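You operate a simulated robot arm through the tools that you are given. There is no shell and no other tool. Be economical: measure what you need, move in short steps, check, and stop when the job is done.

You run a simulated robot arm. Do the job below in one go: nothing can be reset, and whatever is moved stays where it is left.

JOB
Run the purple cleaner for 2 minutes, then gauge the stub from its drawer.
Fine: open it only when the lamp is out and leave it open; post over, press the gauge slider down to touch.

Only the result counts: the job must be done as asked and must still hold three seconds after the hand-in. Knocking over, shifting, dropping, spilling or breaking anything else fails it.

ROBOT AND FRAMES
A 6-joint arm with a fingered hand on a trunk, on a base that drives. Base frame: it is fixed to the floor where the robot stands at the start and does not move with it; the origin is under the middle of the robot, x ahead of it, y to its left, z up. Lengths are in mm, angles in rad, forces in N, time in s.
Its first joint turns from -2.897 to 2.897 rad. Places, roughly: blue stub [500, 1500, 750]; cleaner dial [600, -200, 900]; cleaner drawer [500, -200, 800]; cleaner key [500, -200, 900]; coater inlet valve [400, 300, 900]; coater pump rocker [400, 500, 900]; coater start key [400, 200, 900]; gauge post [700, 600, 900]; gauge slider [700, 600, 900]; green stub [500, 1500, 750]; orange stub [500, 1500, 750]; purple cleaner [600, -200, 800]; shutter lever [600, 400, 1000]; table knob [400, 400, 900]; table spin rocker [400, 400, 900]; thickness dial [500, 200, 900]. Payload 4 kg.
The TCP is the grasp point between the finger pads, 26 mm short of the fingertips. In the tool frame z runs along the fingers and y along their closing line. Largest opening 148 mm; the body of the gripper starts 73 mm behind the TCP. The gripper is a hand of 3 fingers: y runs from the thumb to the fingers, the wrist lies at [0, 0, -239] in the tool frame, and closing takes about 1.5 s.
Orientation is that of the tool frame in the base frame, as a unit quaternion [w, x, y, z]. With the fingers straight down and closing along the base's y, the tool's x points along the base's -x, its y along +y and its z along -z.

CONTROLS
- The arm moves only by the tool drive_tool. Its argument "plan" is a list of rows, each a list of 7 numbers: the shift along the tool's x, y, z in mm, then the turn, a rotation vector about the tool's x, y, z in rad, then the gripper command, from -1 (shut) to 1 (fully open), values between in proportion. In form: [[tx, ty, tz, rx, ry, rz, hand], ...]. A call has 1 to 20 rows; each row is the pose to reach, as a shift and turn from the pose commanded when the call began, along the tool's axes at that moment. Rows are played at 5 a second. More than 50 mm and 0.15 rad between two rows, or a gripper value outside its range, and nothing of the call is played. Where a pose cannot be reached the arm comes as near as it can. A force on the tool above 80 N (or 10 N above the force at the start of the call, whichever is more), or a blocked arm, ends the call early, and 0.2 s more pass. Each finger travels about 153 mm/s and halts on what it meets, pressing with about 24 N; the grip force reading is that of the motor and also rises with nothing between the fingers. The clock runs only during rows and for 0.2 s after the last one: add rows that repeat a pose to give the fingers time. It gives the time, the measured TCP pose, the force on the tool (base axes), the opening and the grip force at its end, in the units of the frame above (readings bear some noise), with the torque about the TCP (base axes, N m) and any sound that the robot's microphone picked up.
- Cameras (640 x 400 px; columns grow to the right, rows downward): "scene" is now at [25.8, 176.6, 1551.1]; the picture's right is [0.18, -0.98, 0.00], its down [-0.63, -0.11, -0.77] and it looks along [0.76, 0.14, -0.64] (base axes); focal length 277 px, centre (320, 200). "wrist" rides on the gripper at [68, -39, -90] in the tool frame; the picture's right is [0.50, 0.87, 0.00], its down [-0.66, 0.38, -0.65] and it looks along [-0.57, 0.33, 0.76] (tool axes); focal length 222 px, centre (320, 200). There is no depth. A picture from a camera that has moved, and an enlarged one, comes with that camera's place and axes in the base frame and with its lens.
- get_image(camera): a new picture of that camera. It takes no simulated time.
- move_column(by): slides the trunk up (or, below 0, down) by that many mm; the arm and the scene camera ride with it, the base frame stays. It gives what a move gives, with no picture.
- steer(legs): drives the robot by 1 to 6 legs, each [ahead, left, turn to the left] in mm, mm and rad, along the robot's own axes; the way and the turn of a leg run together, so that a leg with both is an arc; at most 1500 mm and 3.142 rad a leg. The arm and the cameras ride along, it lands a little off, and it stops where it bumps. It gives what a move gives.
- hand_shape(shape): the hand has 3 fingers and takes this shape, open, in about a second: jaw (thumb against the fingers, like two jaws); tri (thumb and two fingers); tip (a fingertip pinch); poke (one finger out to press); point (the index stretched); flat (the hand flat); cup (the hand cupped); fist (a fist). The gripper value then closes the fingers along that shape, each until it touches; the sizes above hold for jaw. It gives what a move gives, with no picture.
- turn_head(pan, tilt): turns the head with the scene camera to pan (to the left, within 2.705 rad either way) and tilt (down, from -0.506 to 1.204), counted from straight ahead of the robot. It gives what a move gives.
- close_up(camera, box): a new picture of the part [left, top, right, bottom] of that camera's present view, enlarged. It takes no simulated time.
- finish_job(): hands the job in; it is judged then, once.

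Work in short steps. Places have to be worked out from the pictures, the camera data and where the tool is seen: move nearer, look again, correct. Check each grasp and each placing, and mend what went wrong. You have 120 turns and 98 pictures in all, those below and enlarged ones among them. Open the gripper and draw the arm clear of the work before you hand the job in, unless the task says otherwise; then end with one line.

The tools are called after ">>>" as name(argument=value, ...) on one line, values as JSON. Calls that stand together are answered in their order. drive_tool: Moves the arm, as the interface text tells. Its arguments: {"type":"object","properties":{"plan":{"type":"array","items":{"type":"array","items":{"type":"number"}}}},"required":["plan"]} The other tools are called the same way: move_column (by) slides the trunk up or down; hand_shape (shape) gives the hand a shape; steer (legs) drives the base; turn_head (pan, tilt) turns the head that bears the scene camera; get_image (camera) takes a picture; close_up (camera, box) takes an enlarged picture of a part of a camera's view; finish_job () hands the job in.

At the start:

```text
t: 0.0
tool_pos: [470.8, 135.2, 1266.4]
ee_rot: [-0.001, 0.001, 1.0, 0.001]
ft_force: [0.3, 0.0, -0.1]
wrist_torque: [0.01, -0.03, -0.02]
grip_width: 147.8
finger_force: 0.1
shape: jaw
trunk travel left (down, up): [-500.0, 90.0]
robot x, y, heading: [-4.0, -1.6, 0.003]
head pan, tilt: [0.176, 0.689]
```

scene: 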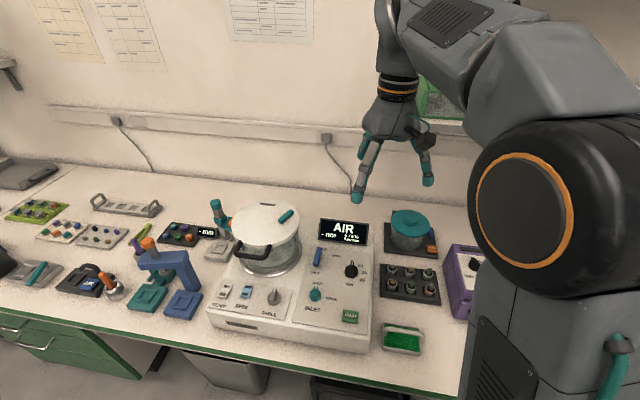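
wrist: 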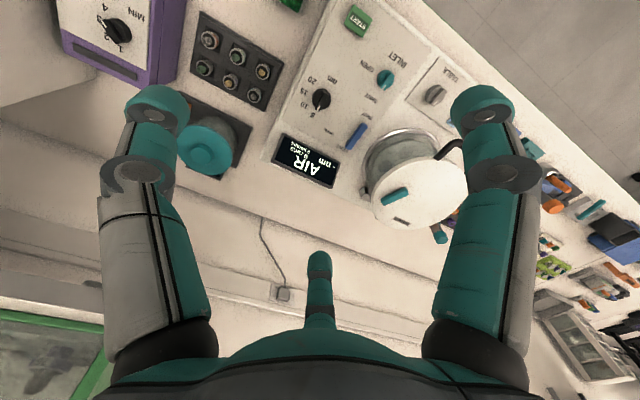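

The cleaner is on the right, hidden by the arm. I'll turn the head toward it, and take a close-up of the wrist view.

>>> turn_head(pan=-0.35, tilt=0.8)

>>> get_image(camera="scene")

>>> close_up(camera="wrist", box=[40, 0, 240, 125])

```text
t: 0.9
tool_pos: [471.7, 136.0, 1266.8]
ee_rot: [0.0, 0.0, 1.0, 0.0]
ft_force: [-0.2, 0.7, -0.8]
wrist_torque: [0.0, 0.0, 0.02]
grip_width: 147.8
finger_force: 0.0
shape: jaw
trunk travel left (down, up): [-500.0, 90.0]
robot x, y, heading: [-3.7, 0.9, -0.002]
head pan, tilt: [-0.351, 0.799]
```

```text
95 pictures are left
camera scene: at [17.6, 134.0, 1542.0], right [-0.34, -0.94, 0.0], down [-0.67, 0.25, -0.7], along [0.66, -0.24, -0.72], focal length 277 px, centre (320, 200)
```

scene: 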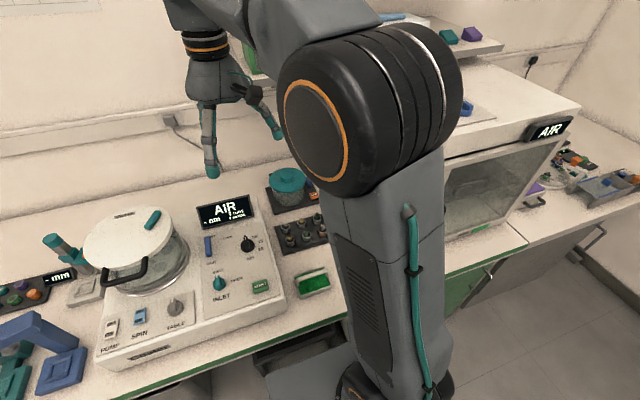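

```text
3.20 times, centred on (140, 62) of wrist
camera zoom: at [403.8, 97.5, 1357.9], right [-0.5, 0.87, 0.0], down [0.66, 0.38, 0.65], along [0.57, 0.33, -0.76], focal length 711 px, centre (896, 640)
```

zoom: 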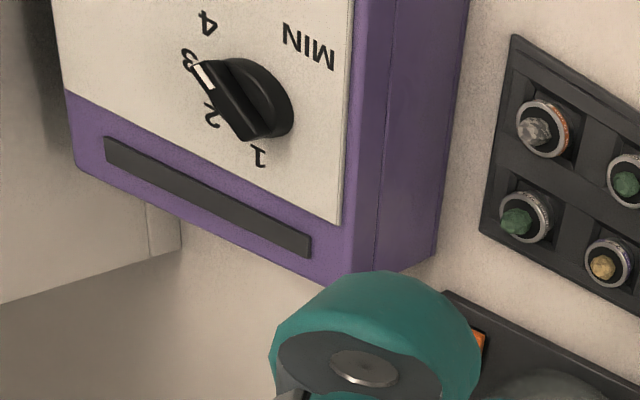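

The column hides the cleaner. I'll drive 200 mm to the right so it sits left of the elbow in the view.

>>> steer(legs=[[0, -200, 0]])

>>> get_image(camera="scene")

>>> get_image(camera="wrist")

```text
t: 2.6
tool_pos: [472.2, -65.4, 1267.7]
ee_rot: [0.0, -0.001, 1.0, 0.0]
ft_force: [1.0, 0.5, -0.3]
wrist_torque: [0.0, -0.01, -0.02]
grip_width: 148.0
finger_force: 0.0
shape: jaw
trunk travel left (down, up): [-500.0, 90.0]
robot x, y, heading: [-0.7, -200.7, 0.004]
head pan, tilt: [-0.351, 0.799]
```

```text
93 pictures are left
camera scene: at [17.5, -68.6, 1542.1], right [-0.34, -0.94, 0.0], down [-0.67, 0.25, -0.7], along [0.66, -0.24, -0.72], focal length 277 px, centre (320, 200)
```

scene: 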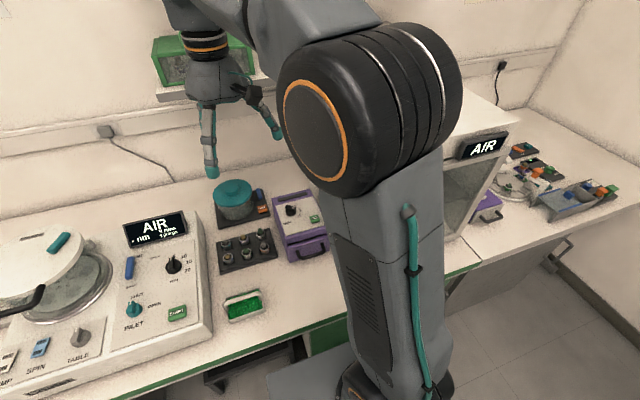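

```text
92 pictures are left
camera wrist: at [403.8, -104.4, 1357.9], right [-0.5, 0.87, 0.0], down [0.65, 0.38, 0.65], along [0.57, 0.33, -0.76], focal length 222 px, centre (320, 200)
```

wrist: 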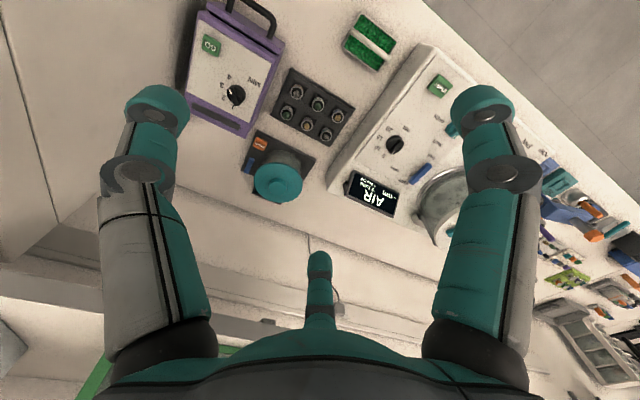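

The cleaner, its dial, green key and front drawer handle are visible. I'll zoom in with both cameras.

>>> close_up(camera="scene", box=[200, 165, 344, 270])

>>> close_up(camera="wrist", box=[170, 0, 330, 140])

>>> close_up(camera="scene", box=[440, 130, 640, 255])

```text
3.81 times, centred on (272, 218) of scene
camera zoom: at [17.5, -68.6, 1542.1], right [-0.34, -0.94, 0.0], down [-0.67, 0.25, -0.7], along [0.66, -0.24, -0.72], focal length 1054 px, centre (503, 133)
```

zoom: 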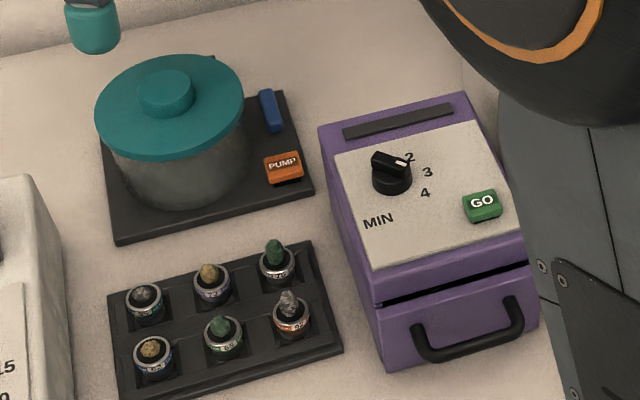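

```text
2.86 times, centred on (250, 70) of wrist
camera zoom: at [403.8, -104.4, 1357.9], right [-0.5, 0.87, 0.0], down [0.65, 0.38, 0.65], along [0.57, 0.33, -0.76], focal length 635 px, centre (520, 571)
```

zoom: 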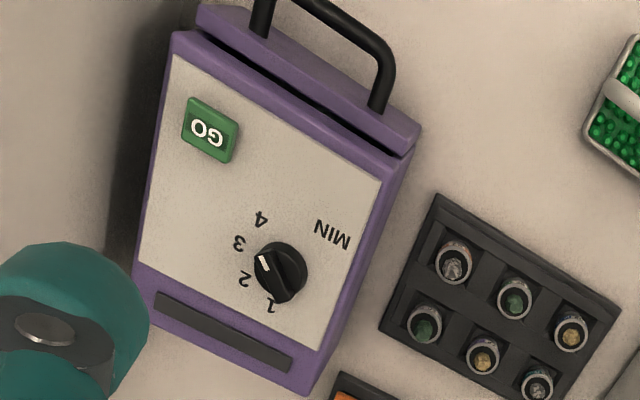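

```text
3.20 times, centred on (540, 192) of scene
camera zoom: at [17.5, -68.6, 1542.1], right [-0.34, -0.94, 0.0], down [-0.67, 0.25, -0.7], along [0.66, -0.24, -0.72], focal length 886 px, centre (-384, 224)
```

zoom: 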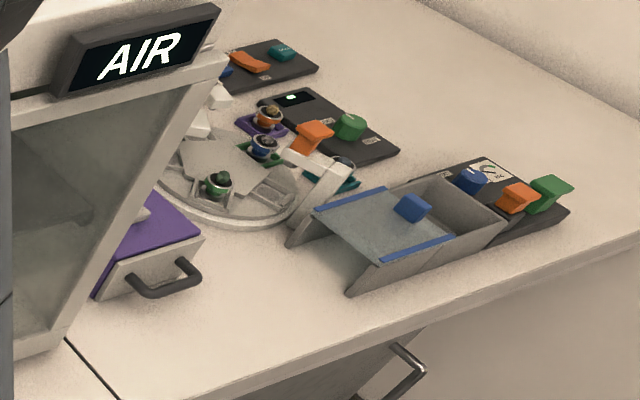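

The cleaner has dial 1–4 (MIN), GO, and a front drawer. Now I'll look at the gauge at the left behind the coater.

>>> turn_head(pan=0.65, tilt=0.55)

>>> get_image(camera="scene")

```text
t: 3.8
tool_pos: [471.9, -65.7, 1264.8]
ee_rot: [0.0, -0.001, 1.0, 0.0]
ft_force: [0.1, 0.4, 0.0]
wrist_torque: [-0.02, -0.01, -0.01]
grip_width: 147.8
finger_force: 0.0
shape: jaw
trunk travel left (down, up): [-500.0, 90.0]
robot x, y, heading: [-2.7, -203.5, 0.004]
head pan, tilt: [0.649, 0.55]
```

```text
88 pictures are left
camera scene: at [13.2, 13.7, 1563.4], right [0.61, -0.8, 0.0], down [-0.42, -0.32, -0.85], along [0.68, 0.52, -0.52], focal length 277 px, centre (320, 200)
```

scene: 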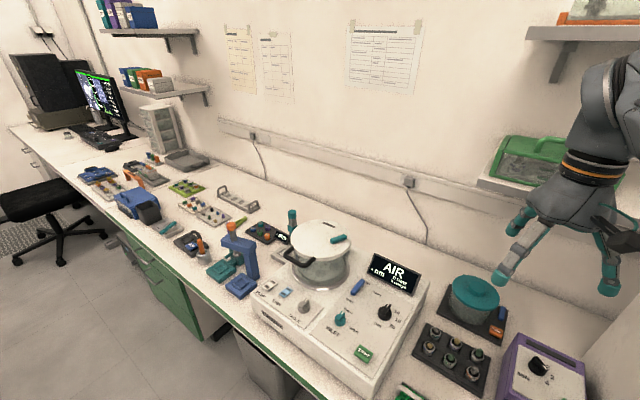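

>>> close_up(camera="scene", box=[170, 195, 330, 300])

```text
3.81 times, centred on (250, 248) of scene
camera zoom: at [13.2, 13.7, 1563.4], right [0.61, -0.8, 0.0], down [-0.42, -0.32, -0.85], along [0.68, 0.52, -0.52], focal length 1054 px, centre (587, 19)
```

zoom: 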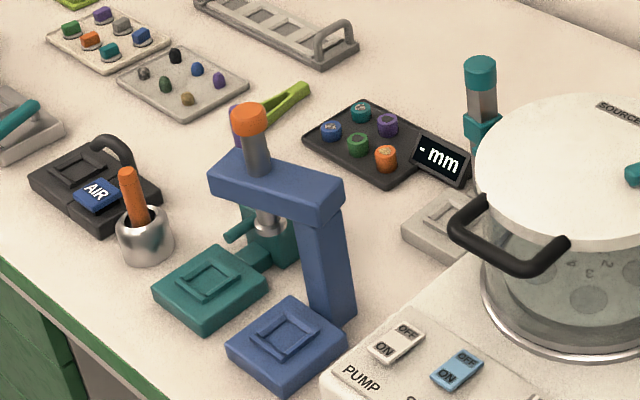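

Dial ≈(600,-180,887), GO ≈(545,-243,890), handle ≈(478,-207,810). I'll move the hand above the dial for a look.

>>> drive_tool(plan=[[-20, -18, 40, 0, 0, 0, 1], [-40, -36, 80, 0, 0, 0, 1], [-60, -54, 120, 0, 0, 0, 1], [-80, -72, 150, 0, 0, 0, 1], [-90, -90, 180, 0, 0, 0, 1], [-98, -100, 205, 0, 0, 0, 1], [-98, -105, 225, 0, 0, 0, 1], [-98, -105, 225, 0, 0, 0, 1]])

>>> get_image(camera="wrist")

>>> turn_head(pan=-0.2, tilt=0.8)

>>> get_image(camera="scene")

```text
t: 5.6
tool_pos: [570.0, -169.0, 1040.3]
ee_rot: [0.0, -0.001, 1.0, 0.0]
ft_force: [-0.2, 0.1, 0.3]
wrist_torque: [-0.04, -0.01, -0.04]
grip_width: 147.7
finger_force: 0.0
shape: jaw
trunk travel left (down, up): [-500.0, 90.0]
robot x, y, heading: [-1.0, -201.4, 0.003]
head pan, tilt: [0.649, 0.55]
```

```text
86 pictures are left
camera wrist: at [502.1, -208.7, 1132.5], right [-0.5, 0.87, 0.0], down [0.65, 0.38, 0.65], along [0.57, 0.33, -0.76], focal length 222 px, centre (320, 200)
```

wrist: 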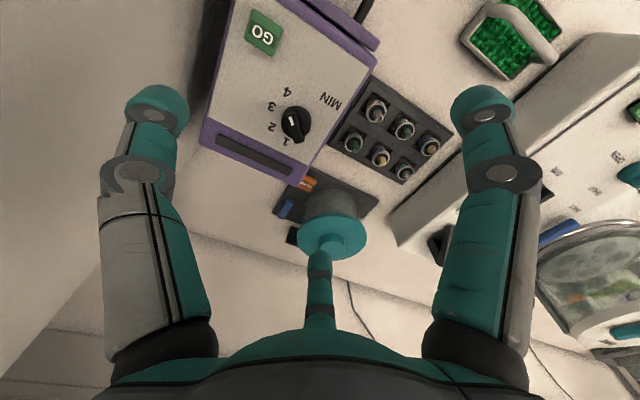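

```text
t: 6.8
tool_pos: [568.8, -169.3, 1041.2]
ee_rot: [0.0, -0.001, 1.0, 0.0]
ft_force: [0.3, 0.0, -0.7]
wrist_torque: [0.01, 0.02, -0.01]
grip_width: 147.8
finger_force: 0.0
shape: jaw
trunk travel left (down, up): [-500.0, 90.0]
robot x, y, heading: [-2.4, -197.7, 0.003]
head pan, tilt: [-0.201, 0.799]
```

```text
85 pictures are left
camera scene: at [20.8, -56.6, 1542.0], right [-0.2, -0.98, 0.0], down [-0.7, 0.14, -0.7], along [0.68, -0.14, -0.72], focal length 277 px, centre (320, 200)
```

scene: 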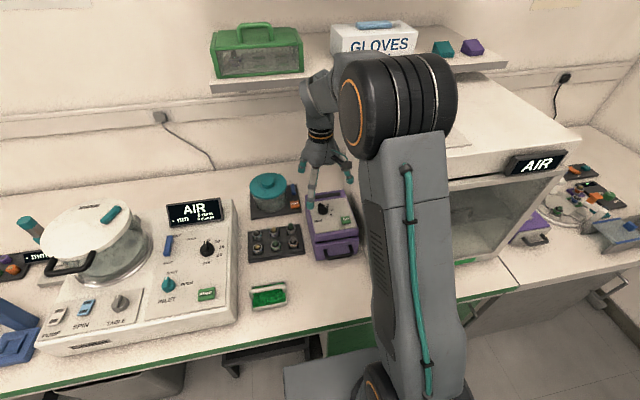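

>>> close_up(camera="wrist", box=[200, 0, 360, 180])

>>> close_up(camera="scene", box=[300, 180, 370, 265])

```text
2.22 times, centred on (280, 90) of wrist
camera zoom: at [502.0, -208.5, 1132.9], right [-0.5, 0.87, 0.0], down [0.65, 0.38, 0.65], along [0.57, 0.33, -0.76], focal length 494 px, centre (409, 444)
```

zoom: 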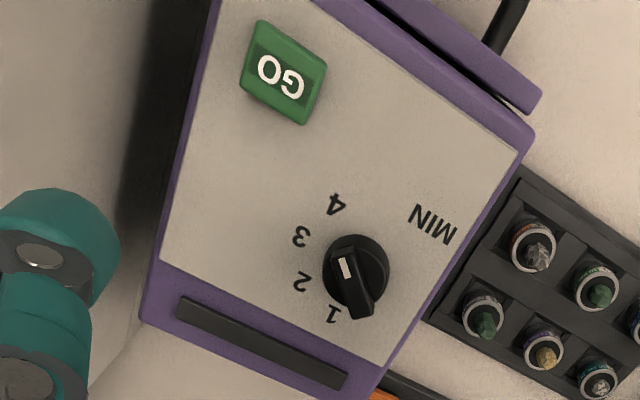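

```text
4.71 times, centred on (335, 222) of scene
camera zoom: at [20.8, -56.6, 1542.0], right [-0.2, -0.98, 0.0], down [-0.7, 0.14, -0.7], along [0.68, -0.14, -0.72], focal length 1302 px, centre (249, 94)
```

zoom: 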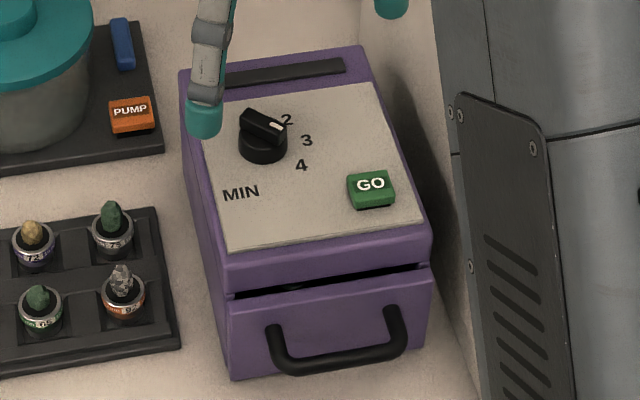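

Metric working: numbers step 45° each: 1 toward +x, 2 (+x,−y), 3 −y, 4 (−x,−y); the pointer sits at 4. Dial centre ≈(606,−182), panel z≈871, knob top ≈893. I'll rotate the hand 45° above it with a narrower opening.

>>> drive_tool(plan=[[-6, -2, 10, 0, 0, -0.131, 0.6], [-12, -4, 20, 0, 0, -0.262, 0.3], [-18, -6, 30, 0, 0, -0.393, 0], [-24, -8, 40, 0, 0, -0.524, -0.2], [-30, -10, 50, 0, 0, -0.654, -0.2], [-37, -13, 60, 0, 0, -0.785, -0.2], [-37, -13, 81, 0, 0, -0.785, -0.2], [-37, -13, 81, 0, 0, -0.785, -0.2]])

>>> get_image(camera="wrist")

>>> close_up(camera="scene", box=[280, 150, 380, 265])

```text
t: 8.6
tool_pos: [607.3, -184.0, 959.5]
ee_rot: [0.0, -0.384, 0.923, -0.001]
ft_force: [0.1, -0.6, 0.4]
wrist_torque: [0.03, -0.03, -0.01]
grip_width: 59.2
finger_force: 0.0
shape: jaw
trunk travel left (down, up): [-500.0, 90.0]
robot x, y, heading: [-0.1, -199.5, 0.003]
head pan, tilt: [-0.201, 0.799]
```

```text
82 pictures are left
camera wrist: at [587.5, -258.0, 1052.3], right [-0.97, 0.26, 0.0], down [0.19, 0.73, 0.65], along [0.17, 0.63, -0.76], focal length 222 px, centre (320, 200)
```

wrist: 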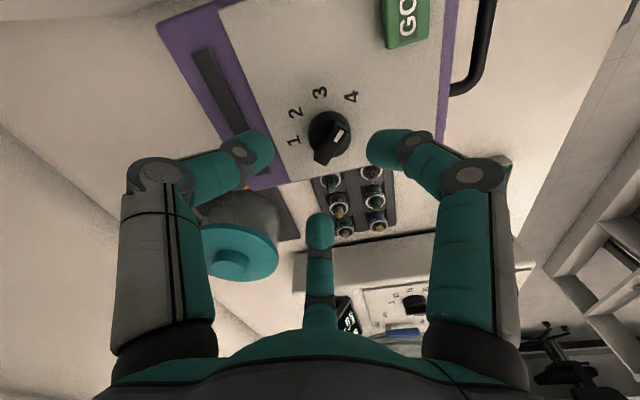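

```text
3.48 times, centred on (330, 208) of scene
camera zoom: at [21.0, -56.6, 1542.0], right [-0.2, -0.98, 0.0], down [-0.7, 0.14, -0.7], along [0.68, -0.14, -0.72], focal length 962 px, centre (285, 174)
```

zoom: 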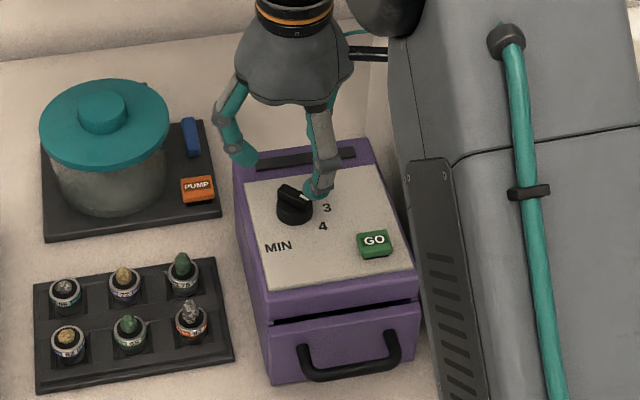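

Aligned. Descend around the knob, then close.

>>> drive_tool(plan=[[0, 4, 25, 0, 0, 0, -0.2], [0, 4, 45, 0, 0, 0, -0.2], [0, 4, 56, 0, 0, 0, -0.2], [0, 4, 56, 0, 0, 0, -0.2]])

>>> get_image(camera="wrist")

```text
t: 9.6
tool_pos: [603.8, -180.0, 906.0]
ee_rot: [0.001, -0.384, 0.923, -0.001]
ft_force: [-0.6, 0.6, 11.9]
wrist_torque: [0.12, 0.17, 0.01]
grip_width: 60.6
finger_force: 0.0
shape: jaw
trunk travel left (down, up): [-500.0, 90.0]
robot x, y, heading: [3.1, -202.2, -0.001]
head pan, tilt: [-0.201, 0.799]
```

```text
80 pictures are left
camera wrist: at [583.4, -254.5, 997.7], right [-0.97, 0.26, 0.0], down [0.19, 0.73, 0.65], along [0.17, 0.63, -0.76], focal length 222 px, centre (320, 200)
```

wrist: 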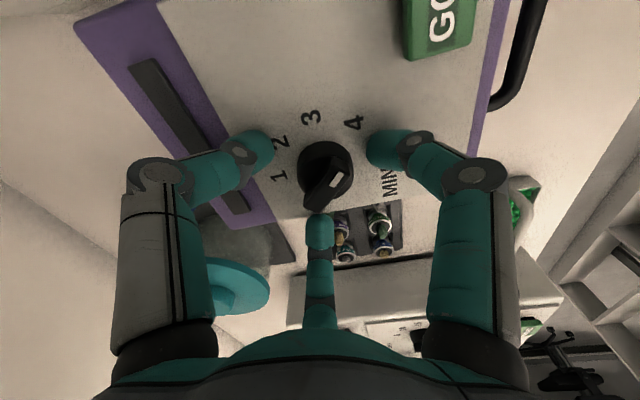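

The jaw has two widely spread fingers opposite the thumb, poor for a small knob. I'll lift and try the "tip" shape.

>>> drive_tool(plan=[[0, 0, -30, 0, 0, 0, -0.2], [0, 0, -60, 0, 0, 0, -0.2]])

>>> hand_shape(shape="tip")

>>> get_image(camera="wrist")

>>> close_up(camera="scene", box=[280, 150, 380, 265])

```text
t: 10.2
tool_pos: [604.1, -178.6, 964.3]
ee_rot: [-0.001, -0.383, 0.924, 0.001]
ft_force: [0.3, -0.5, -0.3]
wrist_torque: [0.0, 0.02, 0.02]
grip_width: 59.7
finger_force: 0.1
shape: jaw
trunk travel left (down, up): [-500.0, 90.0]
robot x, y, heading: [-0.6, -203.5, -0.001]
head pan, tilt: [-0.201, 0.799]
```

```text
t: 11.1
tool_pos: [605.0, -180.2, 964.3]
ee_rot: [0.0, -0.384, 0.923, 0.0]
ft_force: [0.4, -0.5, -0.1]
wrist_torque: [-0.02, -0.01, 0.03]
grip_width: 148.1
finger_force: 0.0
shape: tip
trunk travel left (down, up): [-500.0, 90.0]
robot x, y, heading: [0.8, -205.5, 0.002]
head pan, tilt: [-0.201, 0.799]
```

```text
79 pictures are left
camera wrist: at [583.5, -254.5, 1056.3], right [-0.97, 0.26, 0.0], down [0.2, 0.73, 0.65], along [0.17, 0.63, -0.76], focal length 222 px, centre (320, 200)
```

wrist: 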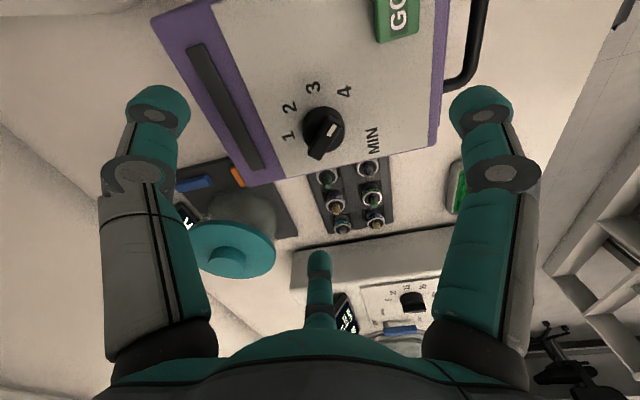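

```text
3.48 times, centred on (330, 208) of scene
camera zoom: at [20.8, -56.6, 1542.0], right [-0.2, -0.98, 0.0], down [-0.7, 0.14, -0.7], along [0.68, -0.14, -0.72], focal length 962 px, centre (285, 174)
```

zoom: 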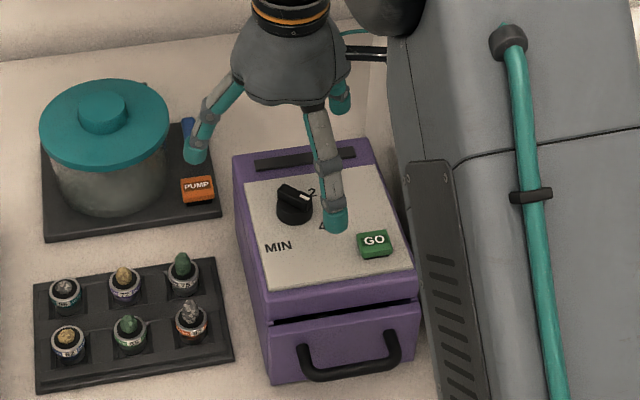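

Close partly at this height to see how the tip shape converges.

>>> drive_tool(plan=[[0, 0, 0, 0, 0, 0, -0.5], [0, 0, 0, 0, 0, 0, -0.5], [0, 0, 0, 0, 0, 0, -0.5], [0, 0, 0, 0, 0, 0, -0.5], [0, 0, 0, 0, 0, 0, -0.5]])

>>> get_image(camera="wrist")

>>> close_up(camera="scene", box=[280, 150, 380, 265])

```text
t: 12.3
tool_pos: [603.8, -179.9, 963.9]
ee_rot: [0.0, -0.383, 0.924, 0.001]
ft_force: [0.4, 0.0, -0.5]
wrist_torque: [-0.01, 0.01, -0.04]
grip_width: 37.3
finger_force: 0.1
shape: tip
trunk travel left (down, up): [-500.0, 90.0]
robot x, y, heading: [-1.9, -202.3, -0.0]
head pan, tilt: [-0.201, 0.799]
```

```text
77 pictures are left
camera wrist: at [583.5, -254.5, 1056.5], right [-0.97, 0.26, 0.0], down [0.2, 0.73, 0.65], along [0.17, 0.63, -0.76], focal length 222 px, centre (320, 200)
```

wrist: 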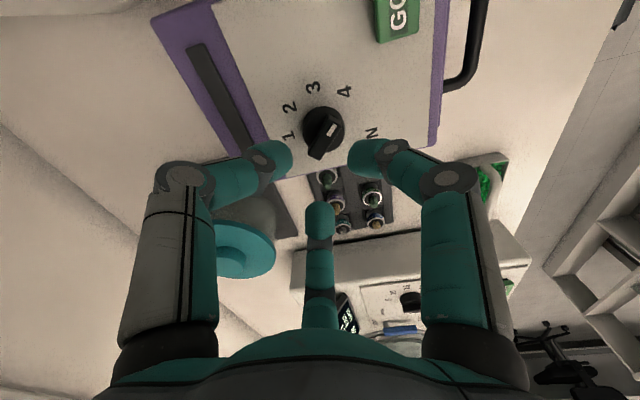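

```text
3.48 times, centred on (330, 208) of scene
camera zoom: at [20.8, -56.6, 1542.0], right [-0.2, -0.98, 0.0], down [-0.7, 0.14, -0.7], along [0.68, -0.14, -0.72], focal length 962 px, centre (285, 174)
```

zoom: 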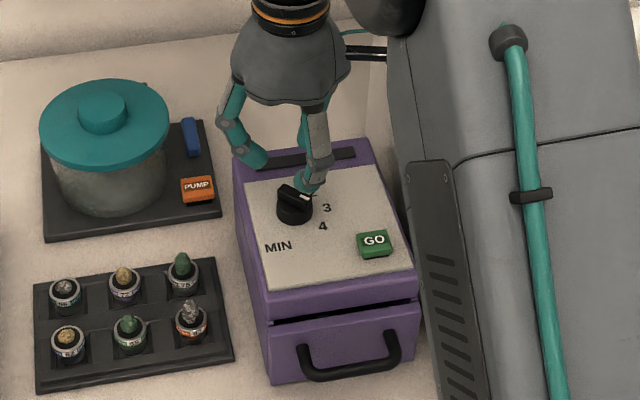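

>>> drive_tool(plan=[[0, 0, 0, 0, 0, 0, -0.85], [0, 0, 0, 0, 0, 0, -0.85], [0, 0, 0, 0, 0, 0, -0.85]])

>>> get_image(camera="wrist")

```text
t: 13.1
tool_pos: [604.5, -179.3, 964.0]
ee_rot: [0.001, -0.383, 0.924, -0.001]
ft_force: [-1.1, 0.0, -0.6]
wrist_torque: [0.0, 0.03, -0.01]
grip_width: 11.2
finger_force: 0.1
shape: tip
trunk travel left (down, up): [-500.0, 90.0]
robot x, y, heading: [0.2, -201.8, 0.002]
head pan, tilt: [-0.201, 0.799]
```

```text
75 pictures are left
camera wrist: at [583.5, -254.5, 1056.5], right [-0.97, 0.26, 0.0], down [0.2, 0.73, 0.65], along [0.17, 0.63, -0.76], focal length 222 px, centre (320, 200)
```

wrist: 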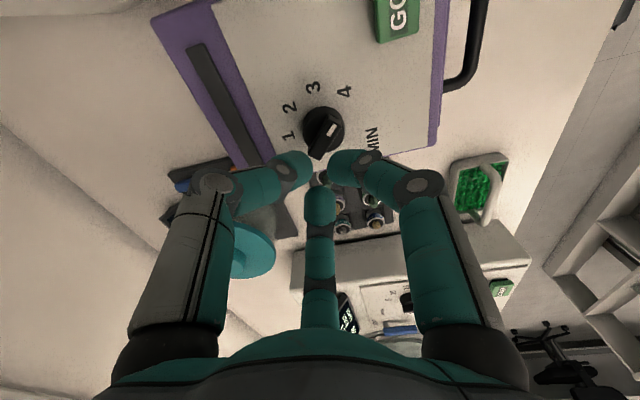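

Three digits converge symmetrically, which traps the bar. Open to ~60 mm, descend to z≈911 and close.

>>> drive_tool(plan=[[0, 0, 0, 0, 0, 0, -0.2], [0, 0, 0, 0, 0, 0, -0.2], [0, 0, 25, 0, 0, 0, -0.2], [0, 0, 45, 0, 0, 0, -0.2], [0, 0, 53, 0, 0, 0, -0.2], [0, 0, 53, 0, 0, 0, -0.6], [0, 0, 53, 0, 0, 0, -1], [0, 0, 53, 0, 0, 0, -1], [0, 0, 53, 0, 0, 0, -1], [0, 0, 53, 0, 0, 0, -1]])

>>> get_image(camera="wrist")

>>> close_up(camera="scene", box=[300, 180, 370, 240])

```text
t: 15.3
tool_pos: [602.5, -179.7, 910.9]
ee_rot: [0.0, -0.384, 0.923, -0.001]
ft_force: [-0.8, -0.2, -2.6]
wrist_torque: [0.03, 0.0, 0.06]
grip_width: 25.1
finger_force: 23.8
shape: tip
trunk travel left (down, up): [-500.0, 90.0]
robot x, y, heading: [5.3, -197.1, 0.004]
head pan, tilt: [-0.201, 0.799]
```

```text
74 pictures are left
camera wrist: at [582.6, -254.9, 1003.7], right [-0.97, 0.26, 0.0], down [0.2, 0.73, 0.65], along [0.17, 0.63, -0.76], focal length 222 px, centre (320, 200)
```

wrist: 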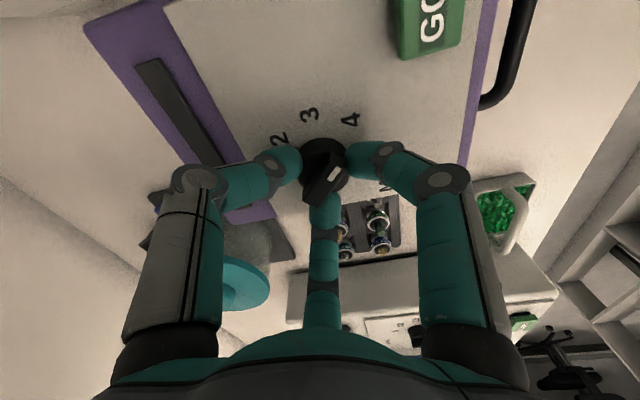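

```text
6.67 times, centred on (335, 210) of scene
camera zoom: at [20.8, -56.6, 1542.0], right [-0.2, -0.98, 0.0], down [-0.7, 0.14, -0.7], along [0.68, -0.14, -0.72], focal length 1845 px, centre (220, 133)
```

zoom: 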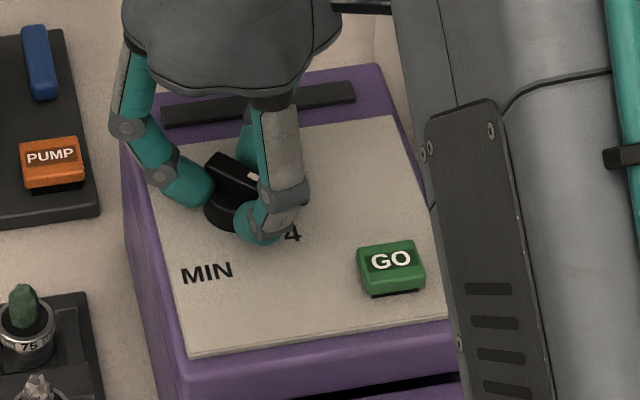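

Gripped (25 mm). Rotate 90° counter-clockwise seen from above.

>>> drive_tool(plan=[[0, 0, 0, 0, 0, -0.1, -1], [0, 0, 0, 0, 0, -0.2, -1], [0, 0, 0, 0, 0, -0.3, -1], [0, 0, 0, 0, 0, -0.4, -1], [0, 0, 0, 0, 0, -0.5, -1], [0, 0, 0, 0, 0, -0.6, -1], [0, 0, 0, 0, 0, -0.7, -1], [0, 0, 0, 0, 0, -0.8, -1], [0, 0, 0, 0, 0, -0.9, -1], [0, 0, 0, 0, 0, -1.0, -1], [0, 0, 0, 0, 0, -1.1, -1], [0, 0, 0, 0, 0, -1.2, -1], [0, 0, 0, 0, 0, -1.3, -1], [0, 0, 0, 0, 0, -1.4, -1], [0, 0, 0, 0, 0, -1.5, -1], [0, 0, 0, 0, 0, -1.57, -1], [0, 0, 0, 0, 0, -1.57, -1]])

>>> get_image(camera="wrist")

>>> close_up(camera="scene", box=[300, 180, 370, 240])

```text
t: 17.1
tool_pos: [573.2, -138.8, 893.3]
ee_rot: [0.004, -0.681, 0.731, -0.047]
ft_force: [-5.3, -3.6, 43.8]
wrist_torque: [-0.26, 0.04, -0.07]
grip_width: 19.2
finger_force: 24.1
shape: tip
out of reach, approached as far as the arm can: row 5, 6, 7, 8
trunk travel left (down, up): [-500.0, 90.0]
robot x, y, heading: [-0.4, -203.8, 0.002]
head pan, tilt: [-0.201, 0.799]
stopped in row 8: the force on the tool passed its limit (the readings are from after the stop); the commanded pose is now the measured one
```

```text
72 pictures are left
camera wrist: at [601.1, -203.0, 991.4], right [-0.9, -0.44, -0.03], down [-0.37, 0.72, 0.59], along [-0.23, 0.54, -0.81], focal length 222 px, centre (320, 200)
```

wrist: 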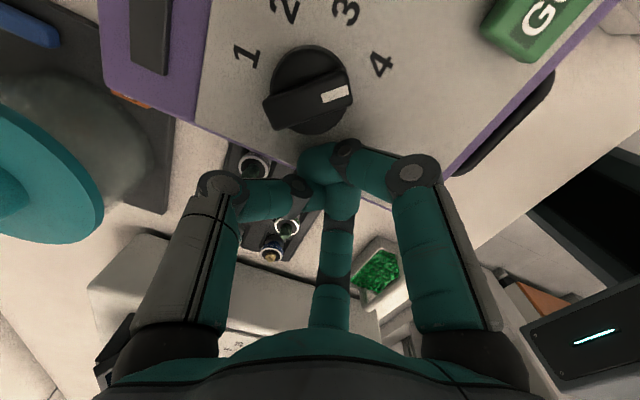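

```text
6.67 times, centred on (335, 210) of scene
camera zoom: at [16.5, -57.3, 1542.1], right [-0.2, -0.98, 0.0], down [-0.7, 0.14, -0.7], along [0.69, -0.14, -0.71], focal length 1845 px, centre (220, 133)
```

zoom: 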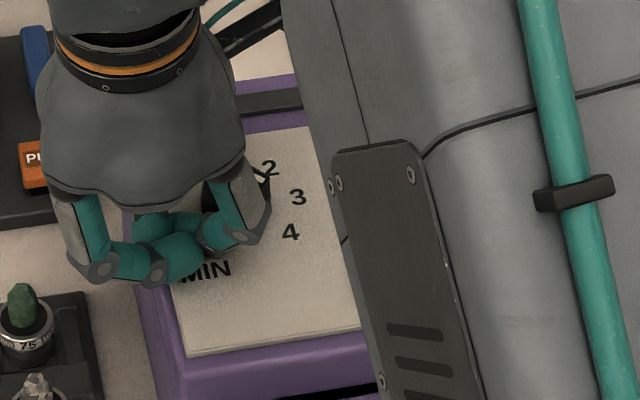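

The wrist hit its joint limit and slid off; the dial still reads 4. I'll lift, level the hand, and unwind it the other way.

>>> drive_tool(plan=[[0, 0, -20, 0, 0, 0, -0.6], [0, 0, -50, -0.037, -0.029, 0, -0.6], [0, 0, -80, -0.074, -0.058, 0, -0.6], [0, 0, -80, -0.074, -0.058, 0.14, -0.4], [0, 0, -80, -0.074, -0.058, 0.28, -0.2]])

>>> close_up(camera="scene", box=[230, 150, 390, 265])

```text
t: 18.3
tool_pos: [570.4, -133.0, 966.6]
ee_rot: [0.002, -0.573, 0.82, 0.005]
ft_force: [-0.8, -0.5, 0.0]
wrist_torque: [-0.01, -0.05, -0.02]
grip_width: 58.8
finger_force: 0.1
shape: tip
out of reach, approached as far as the arm can: row 2, 3, 4
trunk travel left (down, up): [-500.0, 90.0]
robot x, y, heading: [2.8, -203.3, 0.001]
head pan, tilt: [-0.201, 0.799]
```

```text
3.48 times, centred on (310, 208) of scene
camera zoom: at [21.1, -56.7, 1542.0], right [-0.2, -0.98, 0.0], down [-0.7, 0.14, -0.7], along [0.68, -0.14, -0.72], focal length 962 px, centre (355, 174)
```

zoom: 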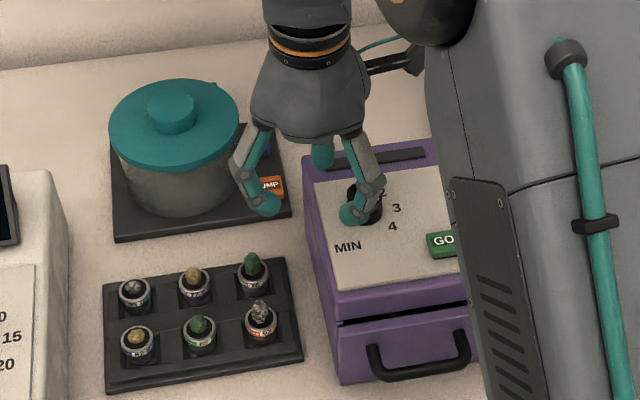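

Nothing shifted. Unwind the wrist.

>>> drive_tool(plan=[[0, 0, 0, 0, 0, 0.145, -0.2], [0, 0, 0, 0, 0, 0.29, -0.2], [0, 0, 0, 0, 0, 0.435, -0.2], [0, 0, 0, 0, 0, 0.58, -0.2], [0, 0, 0, 0, 0, 0.725, -0.2], [0, 0, 0, 0, 0, 0.87, -0.2], [0, 0, 0, 0, 0, 1.015, -0.2], [0, 0, 0, 0, 0, 1.16, -0.2], [0, 0, 0, 0, 0, 1.305, -0.2], [0, 0, 0, 0, 0, 1.45, -0.2], [0, 0, 0, 0, 0, 1.595, -0.2], [0, 0, 0, 0, 0, 1.74, -0.2], [0, 0, 0, 0, 0, 1.885, -0.2], [0, 0, 0, 0, 0, 2.03, -0.2], [0, 0, 0, 0, 0, 2.175, -0.2], [0, 0, 0, 0, 0, 2.32, -0.2], [0, 0, 0, 0, 0, 2.465, -0.2], [0, 0, 0, 0, 0, 2.61, -0.2], [0, 0, 0, 0, 0, 2.755, -0.2], [0, 0, 0, 0, 0, 2.9, -0.2]])

```text
t: 22.5
tool_pos: [569.8, -132.8, 968.6]
ee_rot: [-0.005, 0.745, 0.667, 0.002]
ft_force: [0.4, -0.5, -0.2]
wrist_torque: [0.02, -0.02, 0.02]
grip_width: 58.7
finger_force: 0.2
shape: tip
trunk travel left (down, up): [-500.0, 90.0]
robot x, y, heading: [-0.5, -203.6, 0.0]
head pan, tilt: [-0.201, 0.799]
```

Continue to yaw −135° and move above the dial.

>>> drive_tool(plan=[[-9, 8, 0, 0, 0, 0.135, -0.2], [-18, 16, 0, 0, 0, 0.27, -0.2], [-27, 24, 0, 0, 0, 0.405, -0.2], [-36, 32, 0, 0, 0, 0.54, -0.2], [-43, 39, 0, 0, 0, 0.675, -0.2], [-43, 39, 0, 0, 0, 0.675, -0.2]])

>>> get_image(camera="wrist")

```text
t: 23.9
tool_pos: [603.4, -180.0, 966.9]
ee_rot: [-0.004, 0.924, 0.383, 0.001]
ft_force: [-0.5, 0.8, -0.5]
wrist_torque: [-0.02, -0.02, 0.01]
grip_width: 59.2
finger_force: 0.0
shape: tip
trunk travel left (down, up): [-500.0, 90.0]
robot x, y, heading: [-4.2, -198.2, 0.0]
head pan, tilt: [-0.201, 0.799]
```

```text
69 pictures are left
camera wrist: at [623.7, -105.2, 1059.4], right [0.97, -0.26, 0.0], down [-0.19, -0.74, 0.65], along [-0.17, -0.62, -0.76], focal length 222 px, centre (320, 200)
```

wrist: 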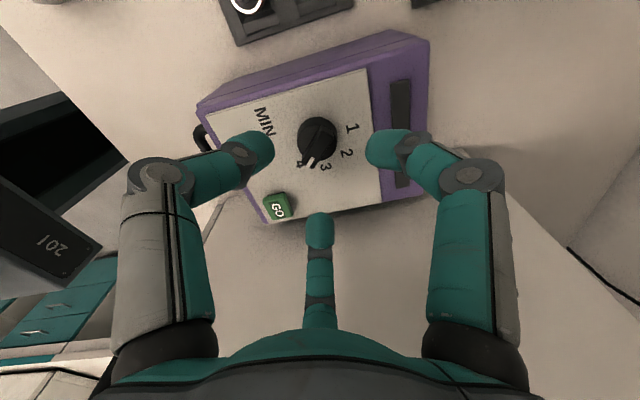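

Knob centre ≈(601,−180). Descend and close.

>>> drive_tool(plan=[[0, 0, 25, 0, 0, 0, -0.2], [0, 0, 45, 0, 0, 0, -0.2], [0, 0, 56, 0, 0, 0, -0.2], [0, 0, 56, 0, 0, 0, -0.6], [0, 0, 56, 0, 0, 0, -1], [0, 0, 56, 0, 0, 0, -1], [0, 0, 56, 0, 0, 0, -1], [0, 0, 56, 0, 0, 0, -1]])

>>> get_image(camera="wrist")

```text
t: 25.7
tool_pos: [603.2, -177.9, 911.1]
ee_rot: [-0.006, 0.924, 0.383, 0.001]
ft_force: [-0.3, -0.8, -4.0]
wrist_torque: [-0.02, 0.07, 0.03]
grip_width: 25.7
finger_force: 24.2
shape: tip
trunk travel left (down, up): [-500.0, 90.0]
robot x, y, heading: [0.4, -200.0, 0.005]
head pan, tilt: [-0.201, 0.799]
```

```text
68 pictures are left
camera wrist: at [623.0, -104.4, 1003.5], right [0.97, -0.26, 0.0], down [-0.19, -0.74, 0.65], along [-0.17, -0.63, -0.76], focal length 222 px, centre (320, 200)
```

wrist: 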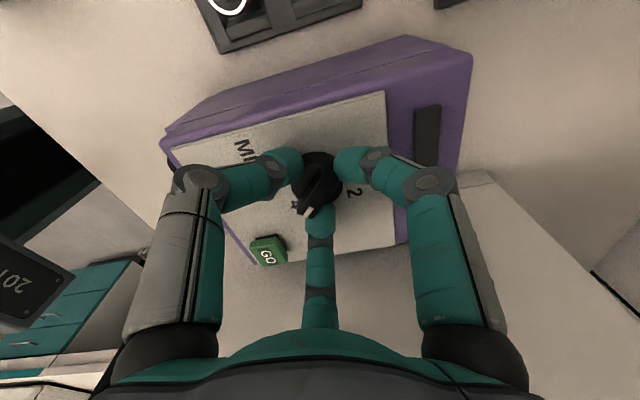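

Gripped. Turn ~80° CCW and check.

>>> drive_tool(plan=[[0, 0, 0, 0, 0, -0.1, -1], [0, 0, 0, 0, 0, -0.2, -1], [0, 0, 0, 0, 0, -0.3, -1], [0, 0, 0, 0, 0, -0.4, -1], [0, 0, 0, 0, 0, -0.5, -1], [0, 0, 0, 0, 0, -0.6, -1], [0, 0, 0, 0, 0, -0.7, -1], [0, 0, 0, 0, 0, -0.8, -1], [0, 0, 0, 0, 0, -0.9, -1], [0, 0, 0, 0, 0, -1.0, -1], [0, 0, 0, 0, 0, -1.1, -1], [0, 0, 0, 0, 0, -1.2, -1], [0, 0, 0, 0, 0, -1.3, -1], [0, 0, 0, 0, 0, -1.4, -1], [0, 0, 0, 0, 0, -1.4, -1]])

>>> get_image(camera="wrist")

>>> close_up(camera="scene", box=[290, 170, 380, 250])

```text
t: 28.9
tool_pos: [602.3, -178.9, 912.5]
ee_rot: [-0.002, 0.459, 0.889, 0.003]
ft_force: [-17.6, 2.2, 2.6]
wrist_torque: [0.07, 0.56, -0.06]
grip_width: 25.1
finger_force: 24.0
shape: tip
trunk travel left (down, up): [-500.0, 90.0]
robot x, y, heading: [1.4, -203.3, 0.002]
head pan, tilt: [-0.201, 0.799]
```

```text
67 pictures are left
camera wrist: at [531.2, -147.3, 1004.6], right [0.42, 0.91, 0.01], down [0.69, -0.32, 0.65], along [0.59, -0.27, -0.76], focal length 222 px, centre (320, 200)
```

wrist: 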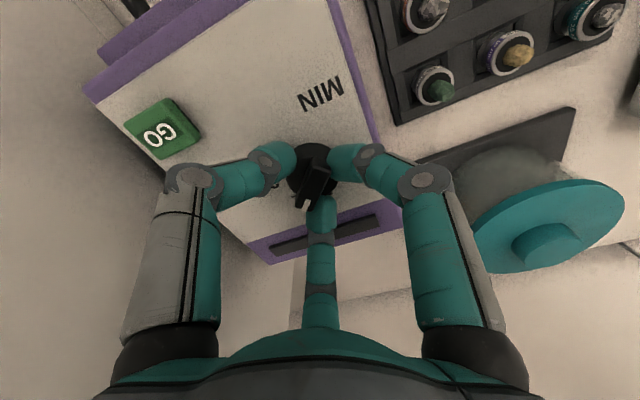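

```text
5.00 times, centred on (335, 210) of scene
camera zoom: at [18.9, -56.4, 1542.1], right [-0.2, -0.98, 0.0], down [-0.7, 0.14, -0.7], along [0.68, -0.14, -0.72], focal length 1384 px, centre (245, 150)
```

zoom: 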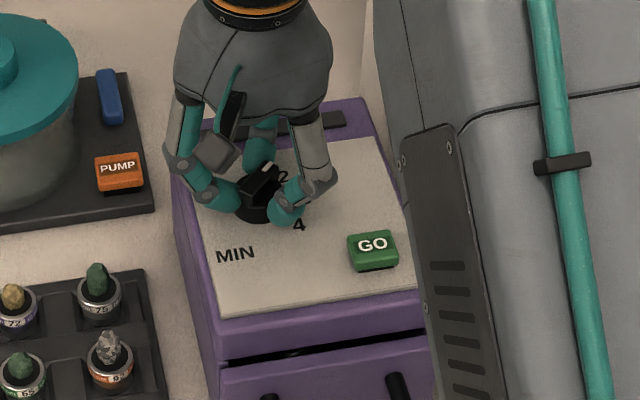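

The knob turned toward 2. Release, lift and check.

>>> drive_tool(plan=[[0, 0, 0, 0, 0, 0, -0.3], [0, 0, 0, 0, 0, 0, -0.1], [0, 0, 0, 0, 0, 0, -0.1], [0, 0, -30, 0, 0, 0, -0.1], [0, 0, -70, 0, 0, 0, -0.1], [0, 0, -110, 0, 0, 0, -0.1]])

>>> get_image(camera="wrist")

>>> close_up(camera="scene", box=[290, 170, 380, 250])

```text
t: 30.3
tool_pos: [604.1, -180.7, 1022.1]
ee_rot: [-0.003, 0.459, 0.889, 0.004]
ft_force: [-0.2, -0.9, 0.2]
wrist_torque: [0.0, 0.0, 0.0]
grip_width: 66.1
finger_force: 0.1
shape: tip
trunk travel left (down, up): [-500.0, 90.0]
robot x, y, heading: [2.6, -200.2, 0.001]
head pan, tilt: [-0.201, 0.799]
```

```text
65 pictures are left
camera wrist: at [533.0, -148.6, 1114.0], right [0.42, 0.91, 0.01], down [0.69, -0.32, 0.65], along [0.59, -0.27, -0.76], focal length 222 px, centre (320, 200)
```

wrist: 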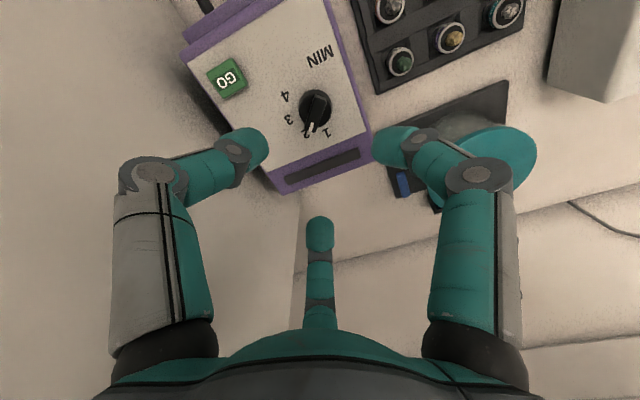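

```text
5.00 times, centred on (335, 210) of scene
camera zoom: at [20.8, -56.6, 1542.0], right [-0.2, -0.98, 0.0], down [-0.7, 0.14, -0.7], along [0.68, -0.14, -0.72], focal length 1384 px, centre (245, 150)
```

zoom: 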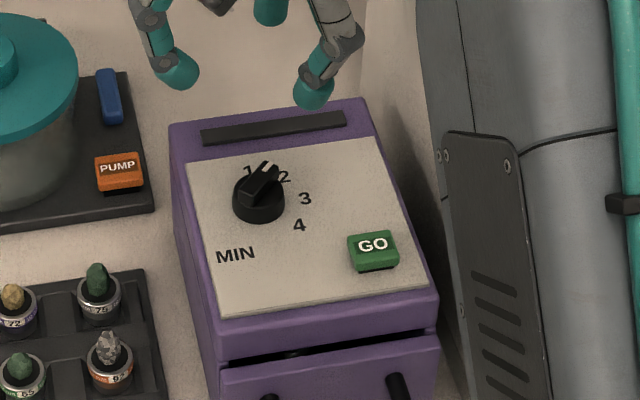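

>>> close_up(camera="wrist", box=[260, 60, 360, 160])

```text
4.00 times, centred on (310, 110) of wrist
camera zoom: at [533.0, -148.6, 1114.0], right [0.42, 0.91, 0.01], down [0.69, -0.32, 0.65], along [0.59, -0.27, -0.76], focal length 888 px, centre (360, 560)
```

zoom: 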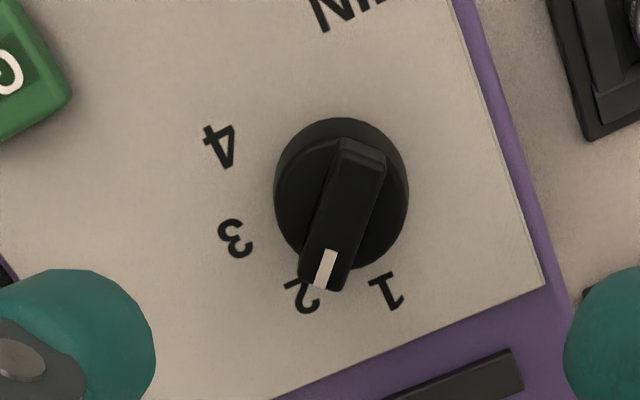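

Pointer bearing −43° vs. "2" at −45°: dial is at 2. Now form the poke finger for GO.

>>> hand_shape(shape="poke")

>>> get_image(camera="wrist")

>>> close_up(camera="scene", box=[270, 110, 390, 250])

```text
t: 31.2
tool_pos: [604.3, -180.2, 1021.5]
ee_rot: [-0.003, 0.46, 0.888, 0.004]
ft_force: [0.2, -0.6, -0.4]
wrist_torque: [0.0, -0.03, 0.03]
grip_width: 0.2
finger_force: 0.1
shape: poke
trunk travel left (down, up): [-500.0, 90.0]
robot x, y, heading: [-1.8, -203.5, 0.002]
head pan, tilt: [-0.201, 0.799]
```

```text
62 pictures are left
camera wrist: at [533.1, -148.5, 1113.6], right [0.42, 0.91, 0.01], down [0.69, -0.32, 0.65], along [0.59, -0.27, -0.76], focal length 222 px, centre (320, 200)
```

wrist: 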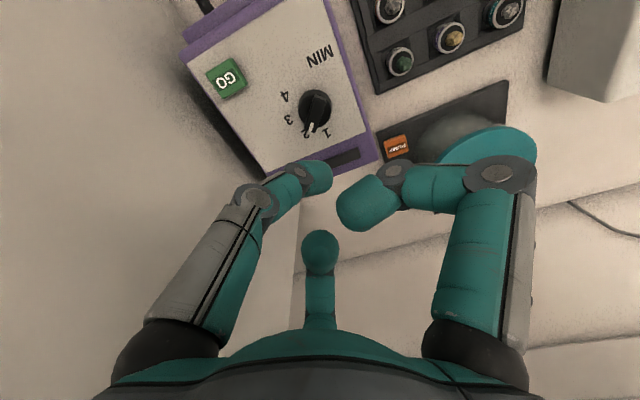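

```text
2.86 times, centred on (330, 180) of scene
camera zoom: at [20.9, -56.6, 1542.0], right [-0.2, -0.98, 0.0], down [-0.7, 0.14, -0.7], along [0.68, -0.14, -0.72], focal length 791 px, centre (291, 257)
```

zoom: 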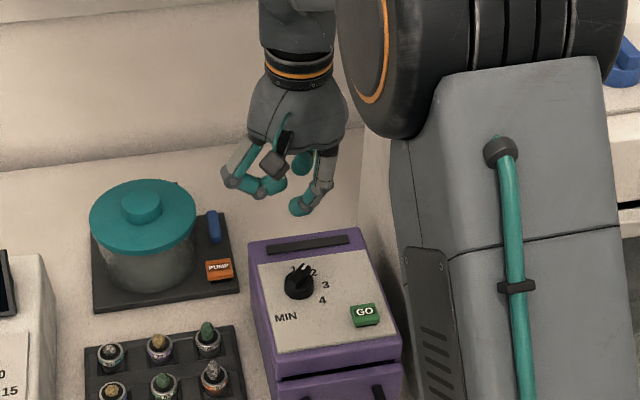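

The poke tip sits on the TCP axis ~26 mm below. GO ≈(545,−245). Move above it.

>>> drive_tool(plan=[[-9, -43, 0, 0, 0, 0, -1], [-18, -86, 0, 0, 0, 0, -1], [-18, -86, 40, 0, 0, 0, -1], [-18, -86, 85, 0, 0, 0, -1], [-18, -86, 85, 0, 0, 0, -1]])

>>> get_image(camera="wrist")

>>> close_up(camera="scene", box=[290, 150, 390, 250])

```text
t: 32.4
tool_pos: [542.4, -246.6, 938.0]
ee_rot: [-0.004, 0.459, 0.888, 0.003]
ft_force: [0.0, -0.3, -0.1]
wrist_torque: [0.01, 0.0, -0.01]
grip_width: 0.0
finger_force: 24.0
shape: jaw
trunk travel left (down, up): [-500.0, 90.0]
robot x, y, heading: [-1.0, -199.5, 0.006]
head pan, tilt: [-0.201, 0.799]
```

```text
60 pictures are left
camera wrist: at [471.5, -213.4, 1028.9], right [0.42, 0.91, 0.01], down [0.69, -0.32, 0.65], along [0.59, -0.27, -0.76], focal length 222 px, centre (320, 200)
```

wrist: 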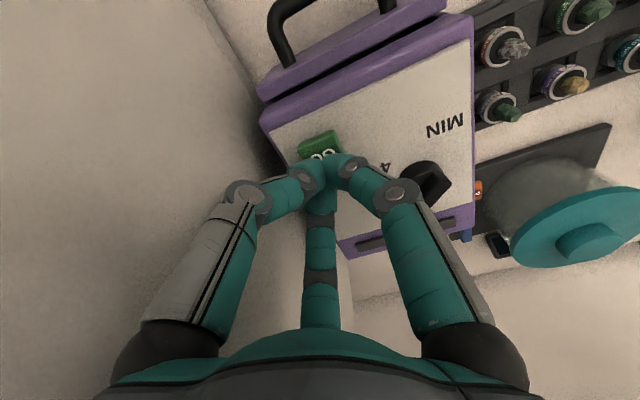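

```text
4.00 times, centred on (340, 200) of scene
camera zoom: at [21.1, -56.6, 1542.0], right [-0.2, -0.98, 0.0], down [-0.7, 0.14, -0.7], along [0.68, -0.14, -0.72], focal length 1107 px, centre (240, 200)
```

zoom: 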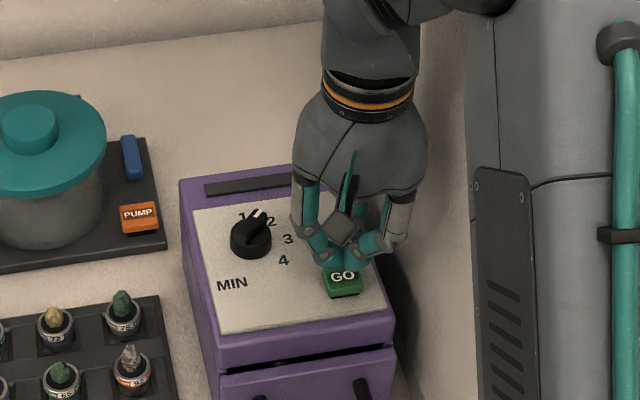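

The closed fingertips are directly over GO. Press down gently.

>>> drive_tool(plan=[[0, 0, 15, 0, 0, 0, -1], [0, 0, 24, 0, 0, 0, -1], [0, 0, 28, 0, 0, 0, -1], [0, 0, 32, 0, 0, 0, -1], [0, 0, 32, 0, 0, 0, -1]])

>>> close_up(camera="scene", box=[290, 150, 390, 270])

```text
t: 33.5
tool_pos: [545.5, -244.2, 911.0]
ee_rot: [0.006, 0.459, 0.888, 0.007]
ft_force: [-9.4, 2.4, 41.9]
wrist_torque: [0.12, 0.3, 0.02]
grip_width: 0.0
finger_force: 24.4
shape: jaw
trunk travel left (down, up): [-500.0, 90.0]
robot x, y, heading: [-1.3, -198.7, -0.001]
head pan, tilt: [-0.201, 0.799]
heard: click
stopped in row 5: the force on the tool passed its limit (the readings are from after the stop); the commanded pose is now the measured one
```

```text
3.33 times, centred on (340, 210) of scene
camera zoom: at [16.0, -55.9, 1541.8], right [-0.2, -0.98, 0.0], down [-0.7, 0.14, -0.7], along [0.69, -0.14, -0.71], focal length 922 px, centre (253, 167)
```

zoom: 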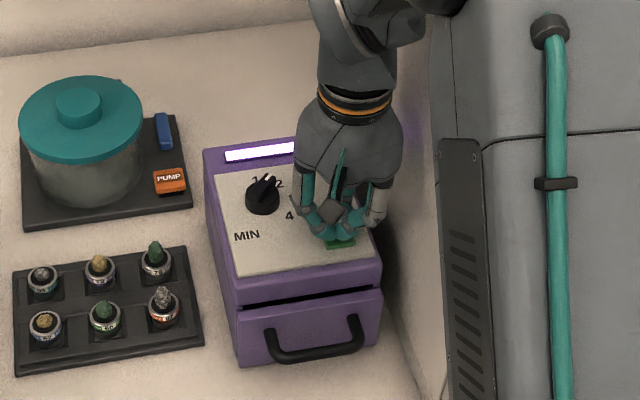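

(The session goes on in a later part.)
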